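You operate a simulated robot arm through the tools that you are given. There is no shell and no other tool. Be economical: measure what you need, move in short steps, check, and stop when the job is done.

You are at the controls of a simulated two-armed robot. One attempt, no reset.

## Task
Tidy the store bench: ropes and brush on the pegs, nozzle back on its ring.
Fine: brush on peg 27, blue rope on 29, yellow rope on 72.

The check looks at the end state, three seconds after you hand in, the way a careful person would. Anything else that was tipped, shoved, dropped, spilled or broken makes it a failure.

## Robot
Two 7-joint arms with fingered hands on one trunk, on a base that drives. Base frame: it is fixed to the floor where the robot stands at the start and does not move with it; the origin is under the middle of the robot, x ahead of it, y to its left, z up; the surface under the hand at the start is at about z = 860. Readings come in mm, degrees, newtons and seconds.
The left shoulder is at the start at [21, 182, 1500], the right one opposite. With the tool pointing down near the work surface each hand reaches from about 100 to 640 mm from the robot's upright axis, wherever it stands, measured 20 degrees to its own side. Places, roughly: left peg over the store bench [700, 300, 1400]; middle peg over the store bench [700, 200, 1400]; right peg over the store bench [700, 0, 1400]; yellow ring on the store bench [600, -300, 900]. Payload 3.8 kg a hand.
The TCP of each hand is the grasp point between the finger pads, 30 mm short of the fingertips. In the tool frame z runs along the fingers and y along their closing line. The gripper opens to 104 mm. The gripper's body begins 35 mm behind the TCP. The gripper is a hand of 4 fingers: y runs from the thumb to the fingers, the wrist lies at [-17, -104, -178] in the tool frame, and closing takes about 1.5 s.
Orientation is that of the tool frame in the base frame, as [roll, pitch, yaw] about the fixed x, y, z axes, in that order (R = Rz(yaw) Ry(pitch) Rx(roll)). With the fingers straight down and the wrist toward the robot, the tool's x, y and z point along [0, 1, 0], [1, 0, 0] and [0, 0, -1] of the base frame.

## Interface
- The arms move only by the tool play_rows. It takes "left_steps", "right_steps" or both (then of equal length, played together; a hand with none holds still); each is a list of rows, each a list of 6 numbers: the shift along the tool's x, y, z in mm, then the turn, a rotation vector about the tool's x, y, z in degrees. In form: [[x, y, z, rx, ry, rz], ...]. A call has 1 to 10 rows; each row shifts and turns the commanded pose from where the row before left it, along the tool's axes as they then stand. "left_hand" and "right_hand" are, for a hand that has rows, the opening in per cent of the stroke, from 0 (shut) to 100 (fully open), set as the call begins (left out, the last holds). Rows are played at 5 a second. More than 50 mm and 8.6 degrees between two rows, or a gripper value outside its range, and nothing of the call is played. Where a pose cannot be reached the arm comes as near as it can. A force on the tool above 40 N (or 10 N above the force at the start of the call, whichever is more), or a blocked arm, ends the call early, and 0.2 s more pass. Each finger travels about 72 mm/s and halts on what it meets, pressing with about 28 N; the grip force reading is that of the motor and also rises with nothing between the fingers. The clock runs only during rows and for 0.2 s after the last one: add rows that do not move to give the fingers time. The reply holds the time, the measured pose of the TCP, the force on the tool along the base axes, the opening and the grip force, in the units named above and with some noise, with the torque about the TCP (base axes, N m) and any sound that the robot's microphone picked up.
- Cameras (640 x 400 px; columns grow to the right, rows downward): "scene" is now at [99, 8.4, 1675.4]; the picture's right is [0.10, -0.99, 0.00], its down [-0.59, -0.06, -0.81] and it looks along [0.80, 0.08, -0.59] (base axes); focal length 240 px, centre (320, 200). "left" rides on the left gripper at [-66, -90, -126] in its tool frame; the picture's right is [-0.78, -0.30, 0.56], its down [0.57, -0.70, 0.42] and it looks along [0.26, 0.65, 0.71] (tool axes); focal length 275 px, centre (320, 200). "right" rides on the right gripper at [66, -90, -126] in its tool frame; the picture's right is [-0.78, 0.30, -0.56], its down [-0.57, -0.70, 0.42] and it looks along [-0.26, 0.65, 0.71] (tool axes); focal length 275 px, centre (320, 200).
- grab_frame(camera): a new picture of that camera. It takes no simulated time.
- move_column(by): slides the trunk up (or, below 0, down) by that many mm; the arms and the scene camera ride with it, the base frame stays. It gives what a move gives, with no picture.
- roll_base(legs): drives the robot by 1 to 6 legs, each [ahead, left, turn to the left] in mm, mm and degrees, along the robot's own axes; the way and the turn of a leg run together, so that a leg with both is an arc; at most 1500 mm and 180 degrees a leg. The arms and the cameras ride along, it lands a little off, and it stops where it bumps. It gives what a move gives.
- curl_fingers(index, middle, ring, thumb_bend, thumb_turn, hand): sets how far each is bent, from 0 (flat) to 1 (curled in); at 0.3 the hand is open as for a grip, at 0.7 the pads meet at the TCP. One left out holds its place. A second passes; each finger stops where it meets its share of the squeeze, and holds until it gets a number again. A gripper value or a shape takes the hand back. It gives what a move gives, with no picture; readings hold the bend of each and the force on the fingers (four entries, about 0 where the hand has none), thumb and palm. thumb_turn goes from beside the hand (0) to across from the fingers (1), as for a grip.
- set_grasp(shape, hand): the hand has 4 fingers and takes this shape, open, in about a second: jaw (thumb against the fingers, like two jaws); tri (thumb and two fingers); tip (a fingertip pinch); poke (one finger out to press); point (the index stretched); flat (the hand flat); cup (the hand cupped); fist (a fist). The gripper value then closes the fingers along that shape, each until it touches; the sizes above hold for jaw. It gives what a move gives, with no picture.
- head_to(pan, tilt): turns the head with the scene camera to pan (to the left, within 86 degrees either way) and tilt (down, from -29 to 69), counted from straight ahead of the robot. It gives what a move gives.
- point_at(camera, pixels): for up to 12 pixels [column, row] of the newest picture of that camera ("zoom" is the newest enlarged one), the place [x, y, z] in the base frame of the surface seen there, good to about 2 mm. It takes no simulated time.
- inspect(camera, box): a new picture of the part [left, top, right, bottom] of that camera's present view, enlarged. It takes no simulated time.
- finish_job(): hands the job in; it is judged then, once.

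Work in short steps. Measure before you move; look again where a grasp or a placing could have gone wrong, and mend it. You have 80 turns and 62 pictures in all, those below and enlarged ones among them. Open the grippers and draw the arms clear of the work before you hand the job in, unless the task says otherwise; then end with one line.

The tools are called after "Call:" as a command line: name --argument value ..., lists and objects as JSON in quotes. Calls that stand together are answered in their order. play_rows: Moves the arms, as the interface text tells. Its arguments: {"type":"object","properties":{"left_steps":{"type":"array","items":{"type":"array","items":{"type":"number"}}},"left_hand":{"type":"number"},"right_steps":{"type":"array","items":{"type":"array","items":{"type":"number"}}},"right_hand":{"type":"number"}},"required":[]} The other tools are called the same way: move_column (by) slides the trunk up or down; set_grasp (shape, hand) gives the hand a shape; curl_fingers (index, middle, ring, thumb_bend, thumb_turn, hand) moves the fingers one by one; roll_base (legs) drives the base; head_to (pan, tilt) turns the head that bears the scene camera; grab_frame (camera) takes a picture; point_at (camera, pixels) gives the place of the surface under pixels of a picture; inspect (camera, box) takes an enlarged picture of a part of a camera's view; finish_job () hands the job in.

At the start:

```text
clock: 0.0
left_tool_pos: [512.8, 308.9, 1534.9]
left_ee_rot: [-180.0, 0.0, 89.9]
left_wrist_force: [-0.1, -0.4, 0.0]
left_ft_torque: [-0.03, -0.02, -0.01]
left_gripper_width: 103.5
left_gripper_force: 0.1
left_shape: jaw
left_bend: [0.3, 0.3, 0.3, 0.3, 0.97]
left_finger forces: [0.0, 0.0, 0.1, 0.0, 0.0, 0.1]
right_tool_pos: [426.0, -60.8, 1518.8]
right_ee_rot: [180.0, -0.1, 90.0]
right_wrist_force: [-0.4, 0.2, -0.8]
right_ft_torque: [-0.03, 0.01, -0.02]
right_gripper_width: 103.7
right_gripper_force: 0.1
right_shape: jaw
right_bend: [0.3, 0.3, 0.3, 0.3, 0.97]
right_finger forces: [0.0, 0.1, 0.0, 0.0, 0.0, 0.0]
trunk travel left (down, up): [-650.0, 106.0]
robot x, y, heading: [0.8, -1.0, -0.2]
head pan, tilt: [5.8, 36.2]
```

scene: 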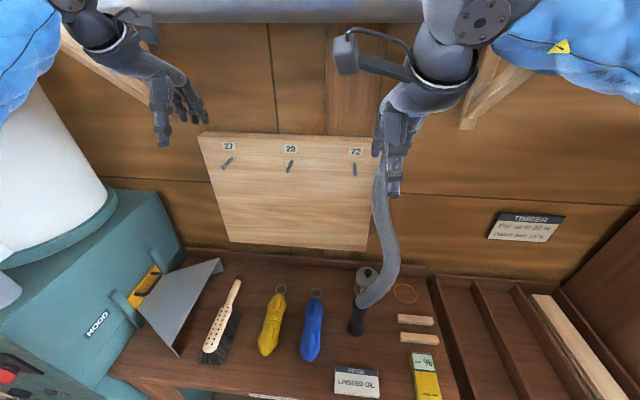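
right: 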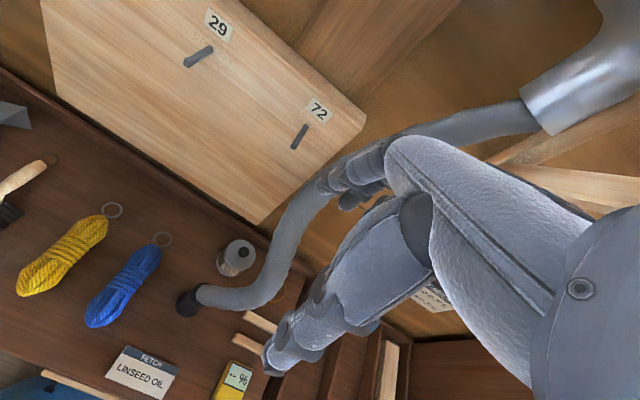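
left: 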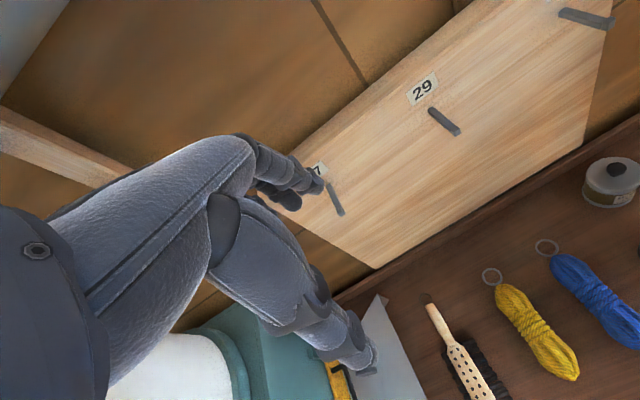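

The scene shows pegs 27 (228,163), 29 (290,166), 72 (355,168), the brush at (222,325), ropes at (272,325) and (312,330), and the hose nozzle at (356,320). I measure these first.

Call:
point_at --camera "scene" --pixels '[[237, 284], [215, 345], [281, 289], [270, 330], [317, 293], [311, 335], [356, 328], [405, 293], [365, 280], [228, 163], [290, 166], [355, 168]]'

Call:
inspect --camera "scene" --box '[180, 250, 440, 400]'

Call:
inspect --camera "scene" --box '[190, 120, 400, 250]'

```text
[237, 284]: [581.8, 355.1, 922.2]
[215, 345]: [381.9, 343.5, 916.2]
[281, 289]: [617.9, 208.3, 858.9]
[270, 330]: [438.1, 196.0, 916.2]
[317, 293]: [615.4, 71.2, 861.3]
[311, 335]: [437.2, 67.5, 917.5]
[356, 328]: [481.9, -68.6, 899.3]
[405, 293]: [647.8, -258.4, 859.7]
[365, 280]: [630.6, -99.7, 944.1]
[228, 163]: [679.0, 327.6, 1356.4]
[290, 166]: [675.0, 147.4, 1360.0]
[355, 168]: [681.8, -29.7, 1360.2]
```

```text
2.46 times, centred on (310, 325) of scene
```

zoom: 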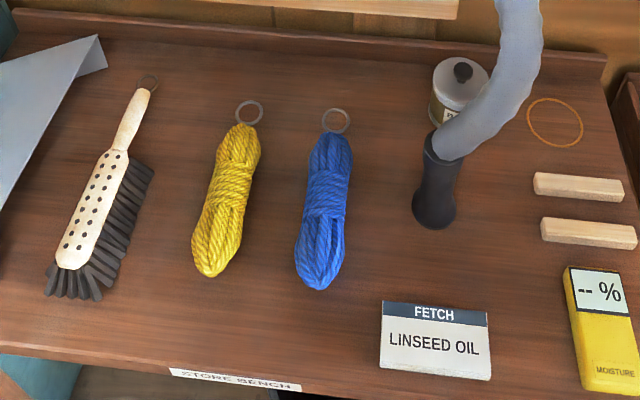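

```text
3.05 times, centred on (295, 185) of scene
```

zoom: 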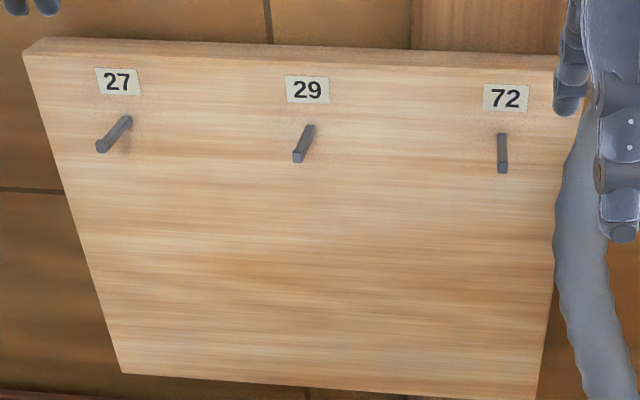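

The newest zoom shows peg roots and tips clearly: 27 from (128,120) to (100,147), 29 from (311,128) to (297,158), 72 from (502,135) to (503,170). I measure them and then a close view of the ring ends.

Call:
point_at --camera "zoom" --pixels '[[125, 119], [100, 148], [104, 142], [309, 128], [297, 158], [300, 150], [502, 136], [503, 170], [503, 160], [200, 120], [400, 130], [45, 60]]'

Call:
inspect --camera "scene" --box '[200, 270, 340, 360]'

```text
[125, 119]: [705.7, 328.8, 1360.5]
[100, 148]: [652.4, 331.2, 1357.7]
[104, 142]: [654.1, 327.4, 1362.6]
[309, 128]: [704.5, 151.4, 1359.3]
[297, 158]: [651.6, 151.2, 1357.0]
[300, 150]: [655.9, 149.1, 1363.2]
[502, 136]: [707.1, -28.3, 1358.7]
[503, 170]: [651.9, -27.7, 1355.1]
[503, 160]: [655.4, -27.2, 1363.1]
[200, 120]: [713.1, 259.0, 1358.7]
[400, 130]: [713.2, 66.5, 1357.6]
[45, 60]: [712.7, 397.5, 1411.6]
```

```text
4.44 times, centred on (270, 315) of scene
```

zoom: 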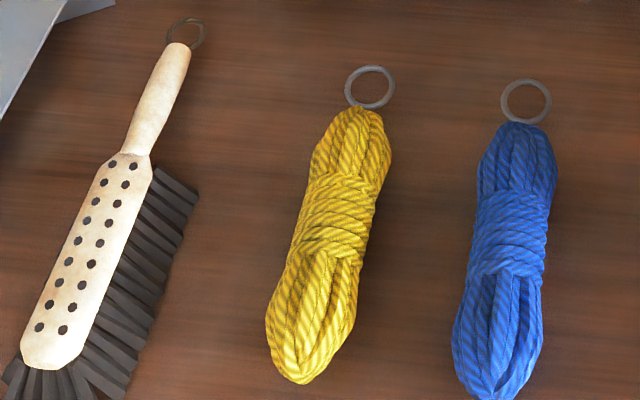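

Pegs are at y≈329, 150, −28, tips x≈652, board x≈713, axis z≈1359. Now I look at the nozzle, can, ring mark and hose.

Call:
inspect --camera "scene" --box '[330, 180, 450, 350]'

Call:
point_at --camera "scene" --pixels '[[356, 315], [356, 322], [370, 302], [392, 270], [390, 240], [382, 210], [380, 175], [365, 277], [395, 292], [416, 294], [404, 284], [404, 302]]'

Call:
inspect --camera "right" --box '[160, 160, 340, 330]'

```text
2.35 times, centred on (390, 265) of scene
```

zoom: 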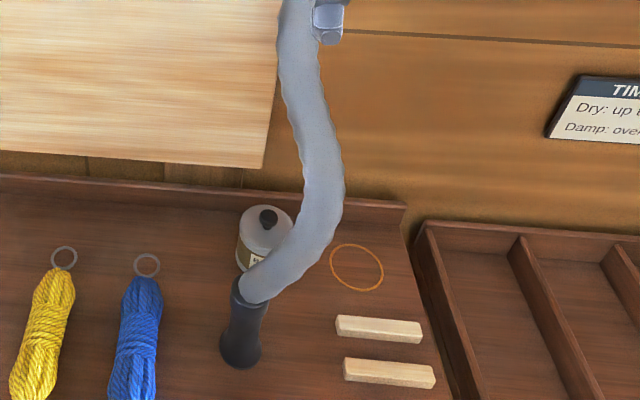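

```text
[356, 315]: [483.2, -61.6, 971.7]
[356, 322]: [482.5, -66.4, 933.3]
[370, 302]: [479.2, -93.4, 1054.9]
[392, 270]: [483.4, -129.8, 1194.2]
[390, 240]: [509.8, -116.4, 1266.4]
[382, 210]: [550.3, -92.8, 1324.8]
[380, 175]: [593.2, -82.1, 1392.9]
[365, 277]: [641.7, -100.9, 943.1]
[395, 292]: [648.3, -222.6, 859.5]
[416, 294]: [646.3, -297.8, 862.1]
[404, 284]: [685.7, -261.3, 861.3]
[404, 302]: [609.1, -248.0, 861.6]
```

```text
2.35 times, centred on (250, 245) of right
```

zoom: 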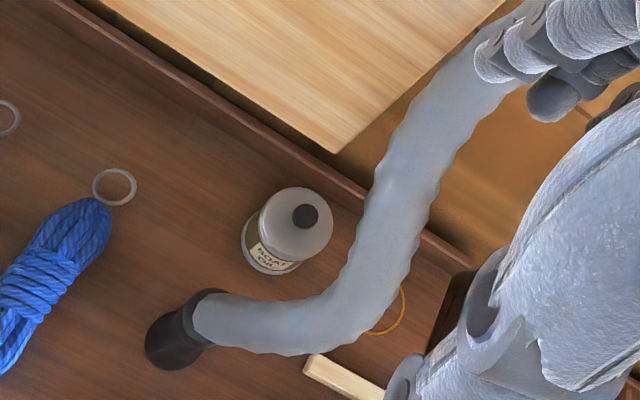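

The ring mark is centred near (648, −258), radius ~38; the nozzle stands near (505, −65) with its hose rising toward −y. I plan a level front grasp, so I measure the obstacles nearby: card, meter, blocks, tray walls, bench edge.

Call:
point_at --camera "scene" --pixels '[[357, 368], [357, 395], [425, 358], [420, 320], [420, 337], [430, 280], [460, 300], [530, 300], [270, 395], [356, 333], [350, 310], [363, 310]]'

Call:
point_at --camera "right" --pixels '[[184, 298], [196, 290], [202, 310], [218, 296], [186, 310], [180, 302], [236, 256], [245, 251], [203, 286], [207, 306], [145, 370], [300, 350]]'

```text
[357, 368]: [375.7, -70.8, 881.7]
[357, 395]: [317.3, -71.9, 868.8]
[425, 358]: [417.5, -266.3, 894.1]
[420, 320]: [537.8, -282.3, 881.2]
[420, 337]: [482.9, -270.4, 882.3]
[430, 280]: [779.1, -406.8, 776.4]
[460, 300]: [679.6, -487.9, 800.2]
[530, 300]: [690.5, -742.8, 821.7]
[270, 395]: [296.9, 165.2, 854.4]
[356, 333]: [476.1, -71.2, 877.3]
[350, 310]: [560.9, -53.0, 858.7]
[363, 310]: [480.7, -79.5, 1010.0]
```

```text
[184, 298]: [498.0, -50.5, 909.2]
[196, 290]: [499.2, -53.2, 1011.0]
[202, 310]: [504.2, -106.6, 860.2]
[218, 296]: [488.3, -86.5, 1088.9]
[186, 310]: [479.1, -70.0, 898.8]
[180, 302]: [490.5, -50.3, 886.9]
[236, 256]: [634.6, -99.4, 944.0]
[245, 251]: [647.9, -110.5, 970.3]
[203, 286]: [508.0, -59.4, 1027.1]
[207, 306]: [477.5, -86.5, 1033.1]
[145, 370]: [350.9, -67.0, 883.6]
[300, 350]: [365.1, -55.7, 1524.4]
```

The nozzle centre is about (502, −70), top ~1010, and the card and meter are low (<895). I turn the right hand in place to a level, forward-pointing pose (120° about −(1,1,1), in 14 rows).

Call:
play_rows --right_steps '[[0, 0, 0, -4.948, -4.948, -4.948], [0, 0, 0, -4.948, -4.948, -4.948], [0, 0, 0, -4.948, -4.948, -4.948], [0, 0, 0, -4.948, -4.948, -4.948], [0, 0, 0, -4.948, -4.948, -4.948], [0, 0, 0, -4.948, -4.948, -4.948], [0, 0, 0, -4.948, -4.948, -4.948]]' --right_hand 100

Call:
play_rows --right_steps '[[0, 0, 0, -4.948, -4.948, -4.948], [0, 0, 0, -4.948, -4.948, -4.948], [0, 0, 0, -4.948, -4.948, -4.948], [0, 0, 0, -4.948, -4.948, -4.948], [0, 0, 0, -4.948, -4.948, -4.948], [0, 0, 0, -4.948, -4.948, -4.948], [0, 0, 0, -4.948, -4.948, -4.948]]'

Call:
move_column --by -250

Call:
grab_frame --camera "scene"

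```text
clock: 1.6
left_tool_pos: [511.7, 307.9, 1535.8]
left_ee_rot: [-179.9, 0.1, 90.0]
left_wrist_force: [0.3, -0.5, -0.1]
left_ft_torque: [0.01, -0.03, 0.01]
left_gripper_width: 103.9
left_gripper_force: 0.1
left_shape: jaw
left_bend: [0.3, 0.3, 0.3, 0.3, 0.97]
left_finger forces: [0.0, 0.1, 0.0, 0.0, 0.0, 0.0]
right_tool_pos: [426.8, -60.0, 1518.8]
right_ee_rot: [153.5, 42.0, 116.7]
right_wrist_force: [-0.3, 0.2, -0.5]
right_ft_torque: [-0.01, 0.01, 0.01]
right_gripper_width: 103.7
right_gripper_force: 0.2
right_shape: jaw
right_bend: [0.3, 0.3, 0.3, 0.3, 0.97]
right_finger forces: [0.0, 0.0, 0.0, 0.1, 0.0, 0.1]
trunk travel left (down, up): [-650.0, 106.0]
robot x, y, heading: [-1.1, 0.7, -0.2]
head pan, tilt: [5.8, 36.2]
```

```text
clock: 3.2
left_tool_pos: [512.9, 308.4, 1533.9]
left_ee_rot: [-179.8, 0.0, 90.0]
left_wrist_force: [0.1, 0.0, -0.3]
left_ft_torque: [0.04, 0.0, -0.02]
left_gripper_width: 103.4
left_gripper_force: 0.0
left_shape: jaw
left_bend: [0.3, 0.3, 0.3, 0.3, 0.97]
left_finger forces: [0.1, 0.0, 0.1, 0.0, 0.0, 0.0]
right_tool_pos: [426.6, -59.2, 1519.6]
right_ee_rot: [141.0, 76.1, 131.0]
right_wrist_force: [-0.4, -0.5, -0.1]
right_ft_torque: [-0.01, -0.01, -0.01]
right_gripper_width: 103.9
right_gripper_force: 0.1
right_shape: jaw
right_bend: [0.3, 0.3, 0.3, 0.3, 0.97]
right_finger forces: [0.0, 0.0, 0.0, 0.1, 0.1, 0.0]
right hand out of reach, approached as far as the arm can: row 6, 7
trunk travel left (down, up): [-650.0, 106.0]
robot x, y, heading: [-1.9, -2.3, -0.0]
head pan, tilt: [5.8, 36.2]
```

```text
clock: 5.8
left_tool_pos: [512.2, 308.2, 1285.7]
left_ee_rot: [179.9, 0.0, 90.0]
left_wrist_force: [0.4, 0.3, 0.2]
left_ft_torque: [0.03, -0.03, -0.04]
left_gripper_width: 103.5
left_gripper_force: 0.2
left_shape: jaw
left_bend: [0.3, 0.3, 0.3, 0.3, 0.97]
left_finger forces: [0.1, 0.0, 0.0, 0.0, 0.0, 0.0]
right_tool_pos: [449.7, -59.7, 1245.3]
right_ee_rot: [150.0, 73.6, 139.8]
right_wrist_force: [0.5, -0.6, -0.1]
right_ft_torque: [0.01, 0.0, 0.02]
right_gripper_width: 103.4
right_gripper_force: 0.1
right_shape: jaw
right_bend: [0.3, 0.3, 0.3, 0.3, 0.97]
right_finger forces: [0.1, 0.0, 0.0, 0.1, 0.1, 0.0]
trunk travel left (down, up): [-400.0, 356.0]
robot x, y, heading: [0.7, -0.2, 0.1]
head pan, tilt: [5.8, 36.2]
```

```text
53 pictures are left
```

scene: 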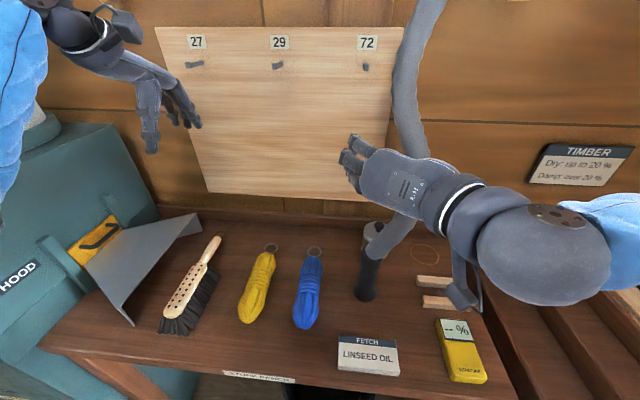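

The hand is now nearly level at (450, −60, 1245), reach-limited. I back it off along its axis and see where the commanded pose really is.

Call:
play_rows --right_steps '[[0, 0, -40, 0, 0, 0], [0, 0, -30, 0, 0, 0], [40, 0, 0, 0, 0, 0], [40, 0, 0, 0, 0, 0]]'

```text
clock: 6.8
left_tool_pos: [511.3, 312.9, 1284.7]
left_ee_rot: [179.8, 0.2, 90.1]
left_wrist_force: [-0.7, 0.2, 0.2]
left_ft_torque: [-0.07, -0.04, 0.01]
left_gripper_width: 103.6
left_gripper_force: 0.1
left_shape: jaw
left_bend: [0.3, 0.3, 0.3, 0.3, 0.97]
left_finger forces: [0.0, 0.0, 0.0, 0.1, 0.0, 0.0]
right_tool_pos: [405.6, 6.5, 1197.8]
right_ee_rot: [150.5, 73.9, 140.4]
right_wrist_force: [-0.2, 0.3, -0.1]
right_ft_torque: [0.0, 0.03, 0.0]
right_gripper_width: 103.7
right_gripper_force: 0.0
right_shape: jaw
right_bend: [0.3, 0.3, 0.3, 0.3, 0.97]
right_finger forces: [0.1, 0.0, 0.0, 0.1, 0.0, 0.0]
right hand out of reach, approached as far as the arm can: row 1, 2, 3, 4
trunk travel left (down, up): [-400.0, 356.0]
robot x, y, heading: [0.2, -0.9, -0.0]
head pan, tilt: [5.8, 36.2]
```

The arm is too folded near the body. I back the base 150 mm for room, then null-row to read the pose.

Call:
roll_base --legs '[[-150, 0, 0]]'

Call:
play_rows --right_steps '[[0, -40, 0, 0, 0, 0], [0, 0, 40, 0, 0, 0], [0, 0, 40, 0, 0, 0]]'

```text
clock: 8.2
left_tool_pos: [361.1, 308.1, 1286.0]
left_ee_rot: [179.9, -0.1, 89.9]
left_wrist_force: [0.0, -0.7, -0.3]
left_ft_torque: [-0.01, -0.06, 0.01]
left_gripper_width: 103.8
left_gripper_force: 0.1
left_shape: jaw
left_bend: [0.3, 0.3, 0.3, 0.3, 0.97]
left_finger forces: [0.1, 0.0, 0.0, 0.0, 0.0, 0.0]
right_tool_pos: [256.3, 1.4, 1197.6]
right_ee_rot: [149.8, 73.8, 139.5]
right_wrist_force: [-0.5, 0.0, -0.2]
right_ft_torque: [-0.01, 0.03, -0.04]
right_gripper_width: 103.7
right_gripper_force: 0.1
right_shape: jaw
right_bend: [0.3, 0.3, 0.3, 0.3, 0.97]
right_finger forces: [0.0, 0.1, 0.1, 0.0, 0.0, 0.0]
trunk travel left (down, up): [-400.0, 356.0]
robot x, y, heading: [-150.9, -1.8, 0.1]
head pan, tilt: [5.8, 36.2]
```

```text
clock: 8.9
left_tool_pos: [362.0, 306.7, 1284.7]
left_ee_rot: [180.0, -0.1, 90.1]
left_wrist_force: [-0.5, 0.5, 0.0]
left_ft_torque: [0.01, -0.02, -0.02]
left_gripper_width: 103.6
left_gripper_force: 0.1
left_shape: jaw
left_bend: [0.3, 0.3, 0.3, 0.3, 0.97]
left_finger forces: [0.0, 0.1, 0.0, 0.0, 0.0, 0.1]
right_tool_pos: [280.9, 2.2, 1177.3]
right_ee_rot: [152.1, 73.2, 140.5]
right_wrist_force: [0.3, -0.1, 0.2]
right_ft_torque: [0.01, 0.01, 0.03]
right_gripper_width: 104.0
right_gripper_force: 0.1
right_shape: jaw
right_bend: [0.3, 0.3, 0.3, 0.3, 0.97]
right_finger forces: [0.0, 0.0, 0.0, 0.1, 0.0, 0.0]
right hand out of reach, approached as far as the arm can: row 1, 2, 3
trunk travel left (down, up): [-400.0, 356.0]
robot x, y, heading: [-149.6, -1.4, 0.0]
head pan, tilt: [5.8, 36.2]
```

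Still near the limit; I move the hand further forward and lower.

Call:
play_rows --right_steps '[[0, 0, 40, 0, 0, 0], [40, 0, 0, 0, 0, 0], [40, 0, 0, 0, 0, 0], [0, 0, 40, 0, 0, 0], [0, -30, 0, 0, 0, 0], [0, -30, 0, 0, 0, 0]]'

```text
clock: 10.3
left_tool_pos: [362.4, 308.5, 1284.4]
left_ee_rot: [-180.0, 0.0, 90.0]
left_wrist_force: [0.4, 0.2, 0.5]
left_ft_torque: [0.01, -0.02, 0.0]
left_gripper_width: 103.6
left_gripper_force: 0.1
left_shape: jaw
left_bend: [0.3, 0.3, 0.3, 0.3, 0.97]
left_finger forces: [0.1, 0.0, 0.0, 0.1, 0.0, 0.0]
right_tool_pos: [255.0, 2.6, 1119.0]
right_ee_rot: [150.5, 73.6, 139.9]
right_wrist_force: [0.3, -0.5, 0.4]
right_ft_torque: [0.02, 0.02, 0.0]
right_gripper_width: 103.7
right_gripper_force: 0.0
right_shape: jaw
right_bend: [0.3, 0.3, 0.3, 0.3, 0.97]
right_finger forces: [0.1, 0.0, 0.0, 0.0, 0.0, 0.1]
right hand out of reach, approached as far as the arm can: row 1, 3, 4, 5, 6
trunk travel left (down, up): [-400.0, 356.0]
robot x, y, heading: [-153.3, -0.7, 0.1]
head pan, tilt: [5.8, 36.2]
```

The pose is blocked because the elbow has no room; lower relative to the shoulder should free it. I go down and ahead in small rows, staying above the bench items.

Call:
play_rows --right_steps '[[40, 0, 20, 0, 0, 0], [40, 0, 20, 0, 0, 0], [30, 0, 20, 0, 0, 0], [0, 0, 30, 0, 0, 0], [0, 0, 30, 0, 0, 0]]'

Call:
grab_frame --camera "scene"

```text
clock: 11.6
left_tool_pos: [360.7, 308.7, 1283.0]
left_ee_rot: [180.0, -0.1, 90.0]
left_wrist_force: [-0.4, 0.2, -1.3]
left_ft_torque: [0.01, 0.04, 0.0]
left_gripper_width: 103.8
left_gripper_force: 0.0
left_shape: jaw
left_bend: [0.3, 0.3, 0.3, 0.3, 0.97]
left_finger forces: [0.0, 0.0, 0.0, 0.0, 0.0, 0.0]
right_tool_pos: [265.6, 8.2, 1122.1]
right_ee_rot: [150.2, 73.5, 139.5]
right_wrist_force: [0.2, 0.5, -0.4]
right_ft_torque: [0.0, -0.03, 0.0]
right_gripper_width: 103.8
right_gripper_force: 0.1
right_shape: jaw
right_bend: [0.3, 0.3, 0.3, 0.3, 0.97]
right_finger forces: [0.0, 0.0, 0.0, 0.0, 0.0, 0.0]
right hand out of reach, approached as far as the arm can: row 1, 2, 3, 4, 5
trunk travel left (down, up): [-400.0, 356.0]
robot x, y, heading: [-148.0, 0.9, -0.2]
head pan, tilt: [5.8, 36.2]
```

```text
52 pictures are left
```

scene: 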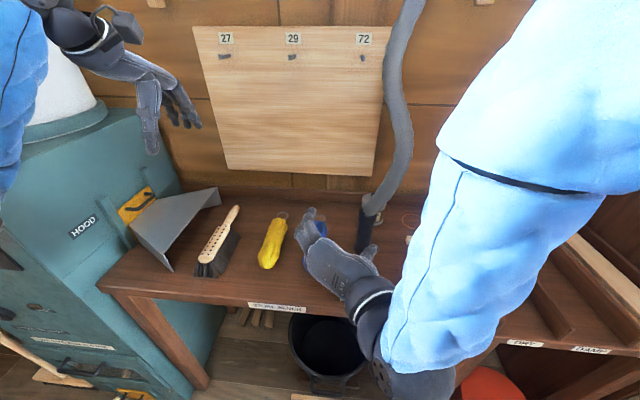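

That hand twist puts the index side down, an unnatural pose at the joint limit. The opposite roll (thumb left, index up) should be natural, so I unwind to fingers-down first.

Call:
play_rows --right_steps '[[0, 0, 0, 4.72, 4.79, 5.07], [0, 0, 0, 4.72, 4.79, 5.07], [0, 0, 0, 4.72, 4.79, 5.07], [0, 0, 0, 4.72, 4.79, 5.07], [0, 0, 0, 4.72, 4.79, 5.07], [0, 0, 0, 4.72, 4.79, 5.07]]'

Call:
play_rows --right_steps '[[0, 0, 0, 4.72, 4.79, 5.07], [0, 0, 0, 4.72, 4.79, 5.07], [0, 0, 0, 4.72, 4.79, 5.07], [0, 0, 0, 4.72, 4.79, 5.07], [0, 0, 0, 4.72, 4.79, 5.07], [0, 0, 0, 4.72, 4.79, 5.07]]'

```text
clock: 12.9
left_tool_pos: [362.9, 307.2, 1283.4]
left_ee_rot: [180.0, 0.1, 90.1]
left_wrist_force: [-0.3, -0.4, 0.3]
left_ft_torque: [0.0, 0.01, -0.04]
left_gripper_width: 103.6
left_gripper_force: 0.1
left_shape: jaw
left_bend: [0.3, 0.3, 0.3, 0.3, 0.97]
left_finger forces: [0.0, 0.0, 0.0, 0.1, 0.0, 0.0]
right_tool_pos: [265.4, 7.0, 1122.4]
right_ee_rot: [158.5, 34.0, 115.0]
right_wrist_force: [0.2, 0.5, 0.4]
right_ft_torque: [0.03, 0.0, 0.01]
right_gripper_width: 103.9
right_gripper_force: 0.1
right_shape: jaw
right_bend: [0.3, 0.3, 0.3, 0.3, 0.97]
right_finger forces: [0.0, 0.0, 0.0, 0.0, 0.0, 0.1]
trunk travel left (down, up): [-400.0, 356.0]
robot x, y, heading: [-149.4, 0.8, -0.2]
head pan, tilt: [5.8, 36.2]
```

```text
clock: 14.3
left_tool_pos: [361.4, 307.7, 1284.2]
left_ee_rot: [-180.0, -0.1, 90.0]
left_wrist_force: [0.6, -0.5, 0.0]
left_ft_torque: [0.04, -0.02, -0.03]
left_gripper_width: 103.6
left_gripper_force: 0.0
left_shape: jaw
left_bend: [0.3, 0.3, 0.3, 0.3, 0.97]
left_finger forces: [0.0, 0.1, 0.0, 0.0, 0.1, 0.0]
right_tool_pos: [264.6, 7.2, 1123.0]
right_ee_rot: [-179.6, -0.1, 89.9]
right_wrist_force: [0.9, -0.3, -0.3]
right_ft_torque: [0.01, -0.02, 0.01]
right_gripper_width: 104.0
right_gripper_force: 0.1
right_shape: jaw
right_bend: [0.3, 0.3, 0.3, 0.3, 0.97]
right_finger forces: [0.1, 0.0, 0.0, 0.1, 0.1, 0.0]
trunk travel left (down, up): [-400.0, 356.0]
robot x, y, heading: [-150.6, -2.5, -0.2]
head pan, tilt: [5.8, 36.2]
```

Exactly back to fingers-down. I shift right 120 mm, then turn by 120° about (−1, 1, 1) into the natural forward pose.

Call:
play_rows --right_steps '[[-40, 0, 0, 0, 0, 0], [-40, 0, 0, 0, 0, 0], [-40, 0, 0, 0, 0, 0], [0, 0, 0, -4.948, 4.948, 4.948], [0, 0, 0, -4.948, 4.948, 4.948], [0, 0, 0, -4.948, 4.948, 4.948], [0, 0, 0, -4.948, 4.948, 4.948], [0, 0, 0, -4.948, 4.948, 4.948], [0, 0, 0, -4.948, 4.948, 4.948], [0, 0, 0, -4.948, 4.948, 4.948]]'

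Call:
play_rows --right_steps '[[0, 0, 0, -4.948, 4.948, 4.948], [0, 0, 0, -4.948, 4.948, 4.948], [0, 0, 0, -4.948, 4.948, 4.948], [0, 0, 0, -4.948, 4.948, 4.948], [0, 0, 0, -4.948, 4.948, 4.948], [0, 0, 0, -4.948, 4.948, 4.948], [0, 0, 0, -4.948, 4.948, 4.948]]'

Call:
play_rows --right_steps '[[0, 0, 0, 7.5, 0, 0], [0, 0, 0, 7.5, 0, 0], [0, 0, 0, 7.5, 0, 0], [0, 0, 0, 7.5, 0, 0]]'

Call:
grab_frame --camera "scene"

```text
clock: 16.6
left_tool_pos: [360.8, 309.7, 1284.3]
left_ee_rot: [-180.0, 0.0, 90.0]
left_wrist_force: [-0.4, 0.0, -0.1]
left_ft_torque: [0.0, 0.02, -0.01]
left_gripper_width: 103.6
left_gripper_force: 0.1
left_shape: jaw
left_bend: [0.3, 0.3, 0.3, 0.3, 0.97]
left_finger forces: [0.0, 0.0, 0.0, 0.1, 0.0, 0.0]
right_tool_pos: [281.9, -101.0, 1121.8]
right_ee_rot: [153.6, -41.7, 63.3]
right_wrist_force: [0.2, -0.1, 0.2]
right_ft_torque: [0.0, -0.03, 0.0]
right_gripper_width: 103.8
right_gripper_force: 0.1
right_shape: jaw
right_bend: [0.3, 0.3, 0.3, 0.3, 0.97]
right_finger forces: [0.0, 0.0, 0.1, 0.0, 0.0, 0.0]
right hand out of reach, approached as far as the arm can: row 7, 8
trunk travel left (down, up): [-400.0, 356.0]
robot x, y, heading: [-148.3, -0.4, -0.2]
head pan, tilt: [5.8, 36.2]
```

```text
clock: 18.1
left_tool_pos: [362.5, 308.9, 1284.9]
left_ee_rot: [180.0, 0.1, 90.1]
left_wrist_force: [0.1, 0.0, -0.3]
left_ft_torque: [0.0, -0.02, -0.01]
left_gripper_width: 103.9
left_gripper_force: 0.0
left_shape: jaw
left_bend: [0.3, 0.3, 0.3, 0.3, 0.97]
left_finger forces: [0.1, 0.0, 0.1, 0.0, 0.0, 0.0]
right_tool_pos: [281.5, -102.4, 1122.3]
right_ee_rot: [-143.6, -89.9, -36.5]
right_wrist_force: [0.5, -0.3, 1.2]
right_ft_torque: [0.02, 0.04, -0.04]
right_gripper_width: 103.8
right_gripper_force: 0.1
right_shape: jaw
right_bend: [0.3, 0.3, 0.3, 0.3, 0.97]
right_finger forces: [0.1, 0.0, 0.0, 0.0, 0.1, 0.0]
trunk travel left (down, up): [-400.0, 356.0]
robot x, y, heading: [-149.2, -4.1, 0.2]
head pan, tilt: [5.8, 36.2]
```

```text
clock: 19.1
left_tool_pos: [361.5, 307.0, 1285.0]
left_ee_rot: [179.9, 0.0, 90.0]
left_wrist_force: [0.5, -0.4, 0.2]
left_ft_torque: [0.01, 0.05, -0.02]
left_gripper_width: 103.6
left_gripper_force: 0.0
left_shape: jaw
left_bend: [0.3, 0.3, 0.3, 0.3, 0.97]
left_finger forces: [0.0, 0.0, 0.1, 0.2, 0.1, 0.1]
right_tool_pos: [283.7, -94.0, 1128.9]
right_ee_rot: [-155.9, -89.5, 5.9]
right_wrist_force: [-0.4, -0.3, -0.2]
right_ft_torque: [-0.02, -0.02, 0.04]
right_gripper_width: 103.8
right_gripper_force: 0.0
right_shape: jaw
right_bend: [0.3, 0.3, 0.3, 0.3, 0.97]
right_finger forces: [0.1, 0.1, 0.0, 0.0, 0.1, 0.0]
right hand out of reach, approached as far as the arm can: row 4
trunk travel left (down, up): [-400.0, 356.0]
robot x, y, heading: [-150.6, -1.5, 0.3]
head pan, tilt: [5.8, 36.2]
```

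```text
51 pictures are left
```

scene: 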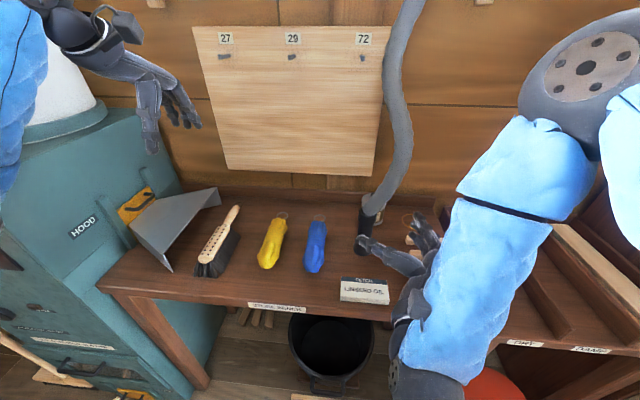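

Natural pose reached (tool z at 30° left of ahead, level). I go to a stand-off on the approach line, ~(398, −130, 960), then look.

Call:
play_rows --right_steps '[[-33.8, 17.6, 16.1, 0, 0, 0], [-33.8, 17.6, 16.1, 0, 0, 0], [-33.8, 17.6, 16.1, 0, 0, 0], [-33.8, 17.6, 16.1, 0, 0, 0], [-33.8, 17.6, 16.1, 0, 0, 0]]' --right_hand 100

Call:
grab_frame --camera "right"

Call:
inspect --camera "scene" --box '[310, 190, 450, 310]'

```text
clock: 20.4
left_tool_pos: [363.4, 307.7, 1284.6]
left_ee_rot: [-179.9, 0.0, 90.0]
left_wrist_force: [-0.2, 0.8, -0.2]
left_ft_torque: [-0.03, -0.01, 0.01]
left_gripper_width: 103.6
left_gripper_force: 0.1
left_shape: jaw
left_bend: [0.3, 0.3, 0.3, 0.3, 0.97]
left_finger forces: [0.0, 0.1, 0.0, 0.0, 0.0, 0.0]
right_tool_pos: [389.9, -43.8, 1021.0]
right_ee_rot: [-149.4, -89.3, -1.2]
right_wrist_force: [0.5, 0.0, -0.4]
right_ft_torque: [0.01, -0.01, 0.02]
right_gripper_width: 103.8
right_gripper_force: 0.1
right_shape: jaw
right_bend: [0.3, 0.3, 0.3, 0.3, 0.97]
right_finger forces: [0.0, 0.1, 0.1, 0.0, 0.1, 0.1]
right hand out of reach, approached as far as the arm can: row 1, 2, 3, 4, 5
trunk travel left (down, up): [-400.0, 356.0]
robot x, y, heading: [-153.1, 1.1, -0.0]
head pan, tilt: [5.8, 36.2]
```

```text
50 pictures are left
```

right: 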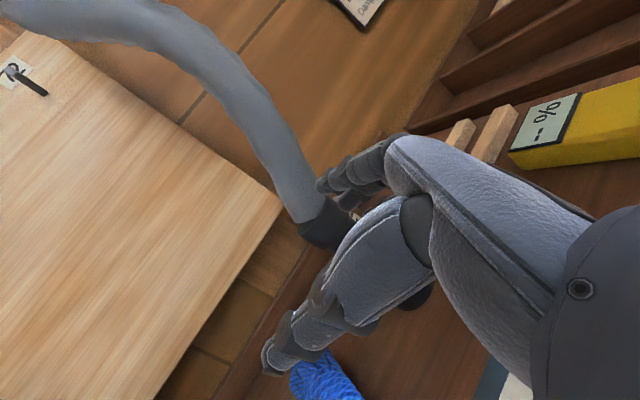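

```text
3.33 times, centred on (380, 250) of scene
```

zoom: 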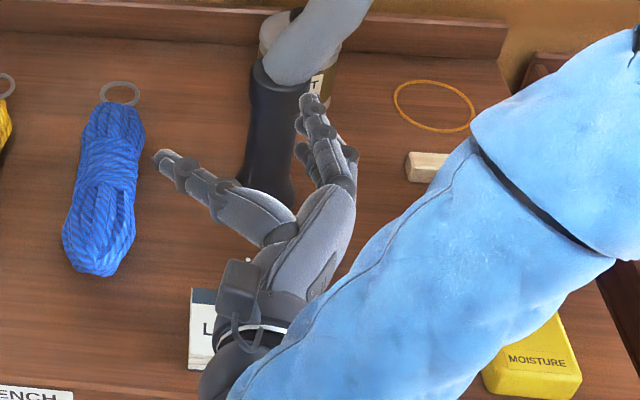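

The arm is too folded with the elbow thrown forward; the final grasp needs more stand-off from the body. I back another 120 mm and extend toward the stand-off.

Call:
roll_base --legs '[[-120, 0, 0]]'

Call:
play_rows --right_steps '[[0, 34, 18, 0, 0, 0], [0, 34, 18, 0, 0, 0], [0, 34, 18, 0, 0, 0], [0, 34, 18, 0, 0, 0]]'

Call:
grab_frame --camera "scene"

```text
clock: 21.6
left_tool_pos: [240.3, 307.1, 1285.3]
left_ee_rot: [180.0, 0.0, 90.1]
left_wrist_force: [-1.0, -0.2, -0.1]
left_ft_torque: [0.01, -0.02, -0.03]
left_gripper_width: 103.7
left_gripper_force: 0.0
left_shape: jaw
left_bend: [0.3, 0.3, 0.3, 0.3, 0.97]
left_finger forces: [0.1, 0.1, 0.0, 0.0, 0.0, 0.1]
right_tool_pos: [268.3, -44.2, 1022.5]
right_ee_rot: [-141.2, -89.4, -9.4]
right_wrist_force: [-0.4, 0.2, 0.7]
right_ft_torque: [-0.01, 0.02, -0.02]
right_gripper_width: 103.6
right_gripper_force: 0.0
right_shape: jaw
right_bend: [0.3, 0.3, 0.3, 0.3, 0.97]
right_finger forces: [0.0, 0.0, 0.1, 0.0, 0.1, 0.0]
trunk travel left (down, up): [-400.0, 356.0]
robot x, y, heading: [-264.5, -0.9, 0.2]
head pan, tilt: [5.8, 36.2]
```

```text
clock: 22.6
left_tool_pos: [242.2, 306.4, 1284.5]
left_ee_rot: [179.9, 0.0, 90.0]
left_wrist_force: [-0.2, -1.2, 0.0]
left_ft_torque: [0.02, 0.04, 0.01]
left_gripper_width: 103.5
left_gripper_force: 0.0
left_shape: jaw
left_bend: [0.3, 0.3, 0.3, 0.3, 0.97]
left_finger forces: [0.1, 0.1, 0.1, 0.0, 0.1, 0.0]
right_tool_pos: [388.0, -61.7, 1066.7]
right_ee_rot: [-152.4, -88.8, 1.1]
right_wrist_force: [0.6, -0.5, 0.6]
right_ft_torque: [-0.03, 0.02, 0.0]
right_gripper_width: 104.0
right_gripper_force: 0.0
right_shape: jaw
right_bend: [0.3, 0.3, 0.3, 0.3, 0.97]
right_finger forces: [0.0, 0.0, 0.1, 0.0, 0.0, 0.1]
right hand out of reach, approached as far as the arm can: row 1, 2, 3, 4
trunk travel left (down, up): [-400.0, 356.0]
robot x, y, heading: [-271.0, 2.2, -0.1]
head pan, tilt: [5.8, 36.2]
```

```text
48 pictures are left
```

scene: 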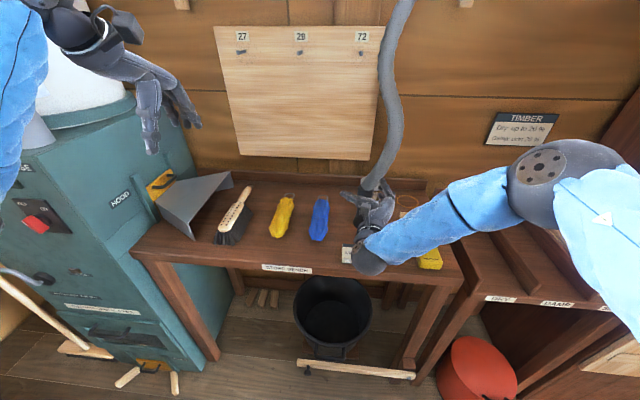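

The elbow is winged out at shoulder height, so the wrist saturates. Raising the trunk lets the arm hang and straighten; I raise it 250 and lower the hand.

Call:
move_column --by 250

Call:
play_rows --right_steps '[[-40, 0, 0, 0, 0, 0], [-40, 0, 0, 0, 0, 0], [-40, 0, 0, 0, 0, 0], [-40, 0, 0, 0, 0, 0], [-40, 0, 0, 0, 0, 0]]'

Call:
play_rows --right_steps '[[-40, 10, 0, 0, 0, 0], [-40, 10, 0, 0, 0, 0], [-20, 10, 0, 0, 0, 0]]'

Call:
grab_frame --camera "scene"

```text
clock: 25.2
left_tool_pos: [242.2, 307.5, 1534.2]
left_ee_rot: [-179.9, 0.0, 90.0]
left_wrist_force: [0.8, 0.6, 0.5]
left_ft_torque: [0.0, 0.01, 0.0]
left_gripper_width: 103.7
left_gripper_force: 0.1
left_shape: jaw
left_bend: [0.3, 0.3, 0.3, 0.3, 0.97]
left_finger forces: [0.1, 0.0, 0.0, 0.1, 0.0, 0.0]
right_tool_pos: [374.6, -62.6, 1355.3]
right_ee_rot: [26.6, -87.8, -177.8]
right_wrist_force: [0.0, -0.2, -0.4]
right_ft_torque: [0.01, -0.02, -0.01]
right_gripper_width: 104.3
right_gripper_force: 0.1
right_shape: jaw
right_bend: [0.3, 0.3, 0.3, 0.3, 0.97]
right_finger forces: [0.0, 0.0, 0.0, 0.0, 0.1, 0.1]
trunk travel left (down, up): [-650.0, 106.0]
robot x, y, heading: [-270.1, 1.1, 0.0]
head pan, tilt: [5.8, 36.2]
```

```text
clock: 26.4
left_tool_pos: [241.6, 308.8, 1534.0]
left_ee_rot: [180.0, 0.0, 90.1]
left_wrist_force: [0.8, 0.4, 0.6]
left_ft_torque: [-0.01, -0.01, -0.03]
left_gripper_width: 103.6
left_gripper_force: 0.2
left_shape: jaw
left_bend: [0.3, 0.3, 0.3, 0.3, 0.97]
left_finger forces: [0.0, 0.0, 0.0, 0.1, 0.0, 0.0]
right_tool_pos: [364.1, 19.6, 1241.3]
right_ee_rot: [11.5, -88.7, -164.0]
right_wrist_force: [-0.8, -0.4, 0.2]
right_ft_torque: [0.03, 0.0, 0.03]
right_gripper_width: 103.9
right_gripper_force: 0.0
right_shape: jaw
right_bend: [0.3, 0.3, 0.3, 0.3, 0.97]
right_finger forces: [0.0, 0.0, 0.1, 0.0, 0.1, 0.0]
right hand out of reach, approached as far as the arm can: row 1, 2, 3, 4, 5
trunk travel left (down, up): [-650.0, 106.0]
robot x, y, heading: [-269.2, -1.6, -0.0]
head pan, tilt: [5.8, 36.2]
```

```text
clock: 27.2
left_tool_pos: [243.2, 307.2, 1534.2]
left_ee_rot: [-179.9, 0.0, 90.2]
left_wrist_force: [0.3, 0.6, -0.1]
left_ft_torque: [0.03, 0.01, 0.04]
left_gripper_width: 103.7
left_gripper_force: 0.0
left_shape: jaw
left_bend: [0.3, 0.3, 0.3, 0.3, 0.97]
left_finger forces: [0.1, 0.0, 0.1, 0.0, 0.0, 0.0]
right_tool_pos: [359.4, 32.6, 1222.9]
right_ee_rot: [8.1, -89.2, -160.9]
right_wrist_force: [0.2, -0.2, -0.8]
right_ft_torque: [0.01, -0.02, -0.01]
right_gripper_width: 103.9
right_gripper_force: 0.1
right_shape: jaw
right_bend: [0.3, 0.3, 0.3, 0.3, 0.97]
right_finger forces: [0.0, 0.1, 0.0, 0.1, 0.0, 0.0]
right hand out of reach, approached as far as the arm can: row 1, 2, 3
trunk travel left (down, up): [-650.0, 106.0]
robot x, y, heading: [-267.2, -1.3, -0.2]
head pan, tilt: [5.8, 36.2]
```

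```text
47 pictures are left
```

scene: 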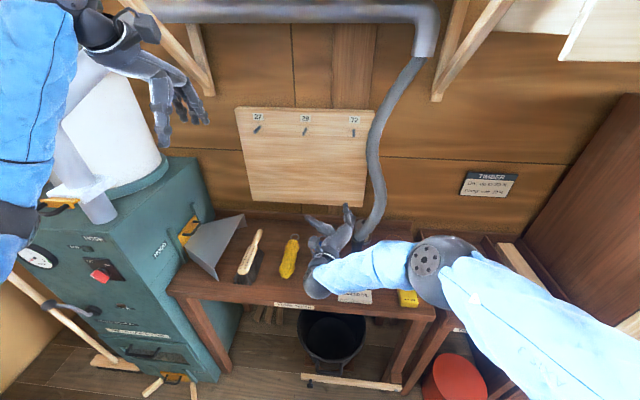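

The forearm wants the hand pointing left; a 60°-left approach puts the wrist in comfortable flexion. I turn 33° more to the left in place and pull the hand right.

Call:
play_rows --right_steps '[[0, 0, 0, 8.25, 0, 0], [0, 0, 0, 8.25, 0, 0], [0, 0, 0, 8.25, 0, 0], [0, 0, 0, 8.25, 0, 0], [0, 10, -37.5, 0, 0, 0], [0, 10, -37.5, 0, 0, 0], [0, 10, -37.5, 0, 0, 0], [0, 10, -37.5, 0, 0, 0]]'

```text
clock: 29.0
left_tool_pos: [240.5, 307.5, 1535.0]
left_ee_rot: [-179.9, 0.0, 90.1]
left_wrist_force: [-0.6, 0.0, -0.2]
left_ft_torque: [-0.01, -0.05, 0.0]
left_gripper_width: 103.9
left_gripper_force: 0.2
left_shape: jaw
left_bend: [0.3, 0.3, 0.3, 0.3, 0.97]
left_finger forces: [0.1, 0.0, 0.1, 0.1, 0.0, 0.1]
right_tool_pos: [209.5, 43.5, 1387.8]
right_ee_rot: [63.4, -89.1, 168.0]
right_wrist_force: [-0.7, -1.8, -0.9]
right_ft_torque: [0.0, 0.0, 0.0]
right_gripper_width: 104.0
right_gripper_force: 0.0
right_shape: jaw
right_bend: [0.3, 0.3, 0.3, 0.3, 0.97]
right_finger forces: [0.0, 0.1, 0.0, 0.0, 0.0, 0.0]
right hand out of reach, approached as far as the arm can: row 1, 2, 3, 4, 5, 6, 7, 8
trunk travel left (down, up): [-650.0, 106.0]
robot x, y, heading: [-269.8, -0.1, 0.2]
head pan, tilt: [5.8, 36.2]
```

The IK is stuck in a bad branch, so I return the hand to fingers-down and will rotate only about the forward axis from there.

Call:
play_rows --right_steps '[[0, 0, 0, 2.54, -7.18, -2.54], [0, 0, 0, 2.54, -7.18, -2.54], [0, 0, 0, 2.54, -7.18, -2.54], [0, 0, 0, 2.54, -7.18, -2.54], [0, 0, 0, 2.54, -7.18, -2.54], [0, 0, 0, 2.54, -7.18, -2.54]]'

Call:
play_rows --right_steps '[[0, 0, 0, 2.54, -7.18, -2.54], [0, 0, 0, 2.54, -7.18, -2.54], [0, 0, 0, 2.54, -7.18, -2.54], [0, 0, 0, 2.54, -7.18, -2.54], [0, 0, 0, 2.54, -7.18, -2.54], [0, 0, 0, 2.54, -7.18, -2.54]]'

```text
clock: 30.4
left_tool_pos: [241.9, 307.3, 1533.9]
left_ee_rot: [180.0, 0.1, 90.2]
left_wrist_force: [0.5, -0.8, 0.0]
left_ft_torque: [0.0, -0.02, 0.03]
left_gripper_width: 103.7
left_gripper_force: 0.1
left_shape: jaw
left_bend: [0.3, 0.3, 0.3, 0.3, 0.97]
left_finger forces: [0.0, 0.0, 0.0, 0.0, 0.1, 0.0]
right_tool_pos: [211.9, 42.3, 1388.4]
right_ee_rot: [167.5, -44.3, 80.0]
right_wrist_force: [0.1, 0.0, 0.6]
right_ft_torque: [-0.01, -0.02, 0.0]
right_gripper_width: 103.7
right_gripper_force: 0.0
right_shape: jaw
right_bend: [0.3, 0.3, 0.3, 0.3, 0.97]
right_finger forces: [0.0, 0.1, 0.0, 0.1, 0.0, 0.1]
trunk travel left (down, up): [-650.0, 106.0]
robot x, y, heading: [-269.3, 2.9, 0.1]
head pan, tilt: [5.8, 36.2]
```

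```text
clock: 31.8
left_tool_pos: [242.9, 309.6, 1535.0]
left_ee_rot: [-179.9, 0.0, 90.0]
left_wrist_force: [-0.1, 0.9, -0.3]
left_ft_torque: [-0.05, -0.02, 0.0]
left_gripper_width: 103.9
left_gripper_force: 0.2
left_shape: jaw
left_bend: [0.3, 0.3, 0.3, 0.3, 0.97]
left_finger forces: [0.0, 0.0, 0.1, 0.1, 0.0, 0.0]
right_tool_pos: [211.8, 43.7, 1387.8]
right_ee_rot: [179.2, 0.3, 90.7]
right_wrist_force: [0.1, 0.9, -1.3]
right_ft_torque: [0.0, 0.0, 0.01]
right_gripper_width: 104.0
right_gripper_force: 0.0
right_shape: jaw
right_bend: [0.3, 0.3, 0.3, 0.3, 0.97]
right_finger forces: [0.1, 0.1, 0.1, 0.0, 0.0, 0.0]
trunk travel left (down, up): [-650.0, 106.0]
robot x, y, heading: [-269.2, 0.3, 0.1]
head pan, tilt: [5.8, 36.2]
```

Back to fingers-down. I move the hand right to y≈−210, then drive ahead and lower it beside the nozzle.

Call:
play_rows --right_steps '[[-42, 0, 0, 0, 0, 0], [-42, 0, 0, 0, 0, 0], [-42, 0, 0, 0, 0, 0], [-42, 0, 0, 0, 0, 0], [-42, 0, 0, 0, 0, 0], [-42, 0, 0, 0, 0, 0]]'

Call:
roll_base --legs '[[130, 0, 0]]'

Call:
play_rows --right_steps '[[0, 0, 45, 0, 0, 0], [0, 0, 45, 0, 0, 0], [0, 0, 45, 0, 0, 0], [0, 0, 45, 0, 0, 0], [0, 0, 45, 0, 0, 0], [0, 0, 45, 0, 0, 0], [0, 0, 30, 0, 0, 0]]'

Call:
grab_frame --camera "scene"

```text
clock: 33.2
left_tool_pos: [241.7, 307.1, 1534.6]
left_ee_rot: [180.0, -0.1, 90.1]
left_wrist_force: [0.0, -0.4, 0.3]
left_ft_torque: [0.01, 0.04, 0.01]
left_gripper_width: 103.8
left_gripper_force: 0.2
left_shape: jaw
left_bend: [0.3, 0.3, 0.3, 0.3, 0.97]
left_finger forces: [0.0, 0.0, 0.0, 0.0, 0.1, 0.0]
right_tool_pos: [214.2, -211.8, 1388.3]
right_ee_rot: [179.0, 0.1, 90.6]
right_wrist_force: [-0.1, -0.8, 0.4]
right_ft_torque: [0.02, 0.01, 0.0]
right_gripper_width: 103.8
right_gripper_force: 0.0
right_shape: jaw
right_bend: [0.3, 0.3, 0.3, 0.3, 0.97]
right_finger forces: [0.1, 0.0, 0.0, 0.0, 0.0, 0.1]
trunk travel left (down, up): [-650.0, 106.0]
robot x, y, heading: [-270.2, -1.6, -0.0]
head pan, tilt: [5.8, 36.2]
```

```text
clock: 34.5
left_tool_pos: [371.6, 308.2, 1535.0]
left_ee_rot: [-180.0, 0.0, 90.1]
left_wrist_force: [-0.2, -0.6, 0.5]
left_ft_torque: [-0.01, -0.01, 0.0]
left_gripper_width: 103.9
left_gripper_force: 0.1
left_shape: jaw
left_bend: [0.3, 0.3, 0.3, 0.3, 0.97]
left_finger forces: [0.0, 0.0, 0.0, 0.1, 0.0, 0.0]
right_tool_pos: [344.0, -207.1, 1389.9]
right_ee_rot: [179.0, 0.2, 90.6]
right_wrist_force: [-0.5, 0.0, -0.2]
right_ft_torque: [0.02, 0.02, 0.0]
right_gripper_width: 103.8
right_gripper_force: 0.1
right_shape: jaw
right_bend: [0.3, 0.3, 0.3, 0.3, 0.97]
right_finger forces: [0.1, 0.0, 0.0, 0.0, 0.1, 0.1]
trunk travel left (down, up): [-650.0, 106.0]
robot x, y, heading: [-138.1, -1.6, 0.3]
head pan, tilt: [5.8, 36.2]
```

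```text
clock: 36.1
left_tool_pos: [373.4, 307.7, 1534.4]
left_ee_rot: [-179.9, 0.1, 90.1]
left_wrist_force: [-0.6, -0.6, 0.5]
left_ft_torque: [0.02, -0.03, 0.01]
left_gripper_width: 103.8
left_gripper_force: 0.0
left_shape: jaw
left_bend: [0.3, 0.3, 0.3, 0.3, 0.97]
left_finger forces: [0.0, 0.0, 0.0, 0.1, 0.0, 0.0]
right_tool_pos: [350.6, -209.5, 1087.1]
right_ee_rot: [179.0, 0.2, 90.6]
right_wrist_force: [-0.6, 0.1, 0.7]
right_ft_torque: [0.01, 0.0, 0.02]
right_gripper_width: 103.8
right_gripper_force: 0.1
right_shape: jaw
right_bend: [0.3, 0.3, 0.3, 0.3, 0.97]
right_finger forces: [0.0, 0.0, 0.0, 0.1, 0.0, 0.0]
trunk travel left (down, up): [-650.0, 106.0]
robot x, y, heading: [-141.1, 0.1, 0.0]
head pan, tilt: [5.8, 36.2]
```

```text
46 pictures are left
```

scene: 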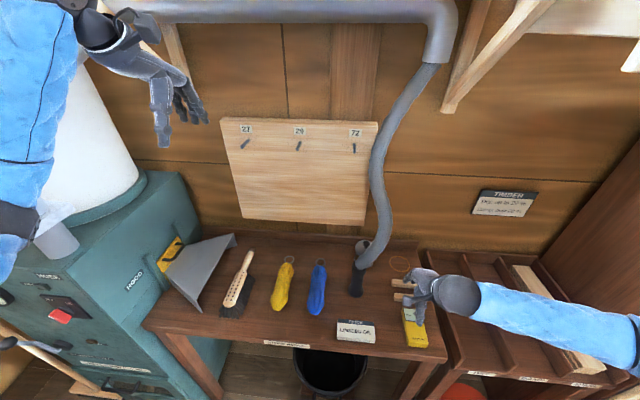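

Here the forearm points left, so a plain roll about tool y (fingers from down to left) should be near neutral. I rotate 90° in place.

Call:
play_rows --right_steps '[[0, 0, 0, 0, 8, 0], [0, 0, 0, 0, 8, 0], [0, 0, 0, 0, 8, 0], [0, 0, 0, 0, 8, 0], [0, 0, 0, 0, 8, 0], [0, 0, 0, 0, 8, 0]]'

Call:
play_rows --right_steps '[[0, 0, 0, 0, 8, 0], [0, 0, 0, 0, 8, 0], [0, 0, 0, 0, 8, 0], [0, 0, 0, 0, 8, 0], [0, 0, 0, 0, 8, 0]]'

Call:
grab_frame --camera "scene"

```text
clock: 37.5
left_tool_pos: [373.0, 308.1, 1534.0]
left_ee_rot: [-179.9, 0.0, 90.1]
left_wrist_force: [-0.3, -0.1, -0.5]
left_ft_torque: [-0.01, 0.04, 0.0]
left_gripper_width: 103.6
left_gripper_force: 0.0
left_shape: jaw
left_bend: [0.3, 0.3, 0.3, 0.3, 0.97]
left_finger forces: [0.0, 0.1, 0.0, 0.1, 0.0, 0.0]
right_tool_pos: [352.1, -209.8, 1087.7]
right_ee_rot: [178.6, -47.7, 91.6]
right_wrist_force: [-0.5, 0.3, -0.3]
right_ft_torque: [0.04, 0.0, 0.03]
right_gripper_width: 103.9
right_gripper_force: 0.1
right_shape: jaw
right_bend: [0.3, 0.3, 0.3, 0.3, 0.97]
right_finger forces: [0.0, 0.0, 0.0, 0.0, 0.1, 0.0]
trunk travel left (down, up): [-650.0, 106.0]
robot x, y, heading: [-142.0, -2.1, 0.3]
head pan, tilt: [5.8, 36.2]
```

```text
clock: 38.7
left_tool_pos: [373.8, 308.8, 1534.1]
left_ee_rot: [-180.0, -0.1, 90.1]
left_wrist_force: [-0.5, -0.1, 0.2]
left_ft_torque: [0.02, -0.01, 0.03]
left_gripper_width: 103.5
left_gripper_force: 0.1
left_shape: jaw
left_bend: [0.3, 0.3, 0.3, 0.3, 0.97]
left_finger forces: [0.0, 0.0, 0.1, 0.0, 0.1, 0.0]
right_tool_pos: [350.8, -210.4, 1089.1]
right_ee_rot: [156.5, -87.7, 114.1]
right_wrist_force: [0.6, 0.1, -0.3]
right_ft_torque: [-0.01, -0.01, -0.02]
right_gripper_width: 104.0
right_gripper_force: 0.1
right_shape: jaw
right_bend: [0.3, 0.3, 0.3, 0.3, 0.97]
right_finger forces: [0.1, 0.1, 0.0, 0.1, 0.0, 0.0]
trunk travel left (down, up): [-650.0, 106.0]
robot x, y, heading: [-138.7, 0.6, 0.3]
head pan, tilt: [5.8, 36.2]
```

```text
45 pictures are left
```

scene: 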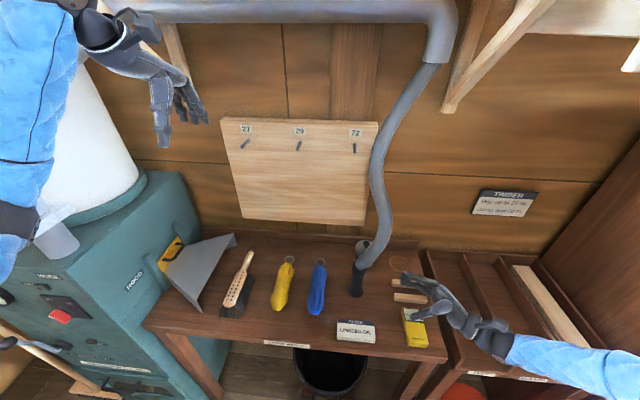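

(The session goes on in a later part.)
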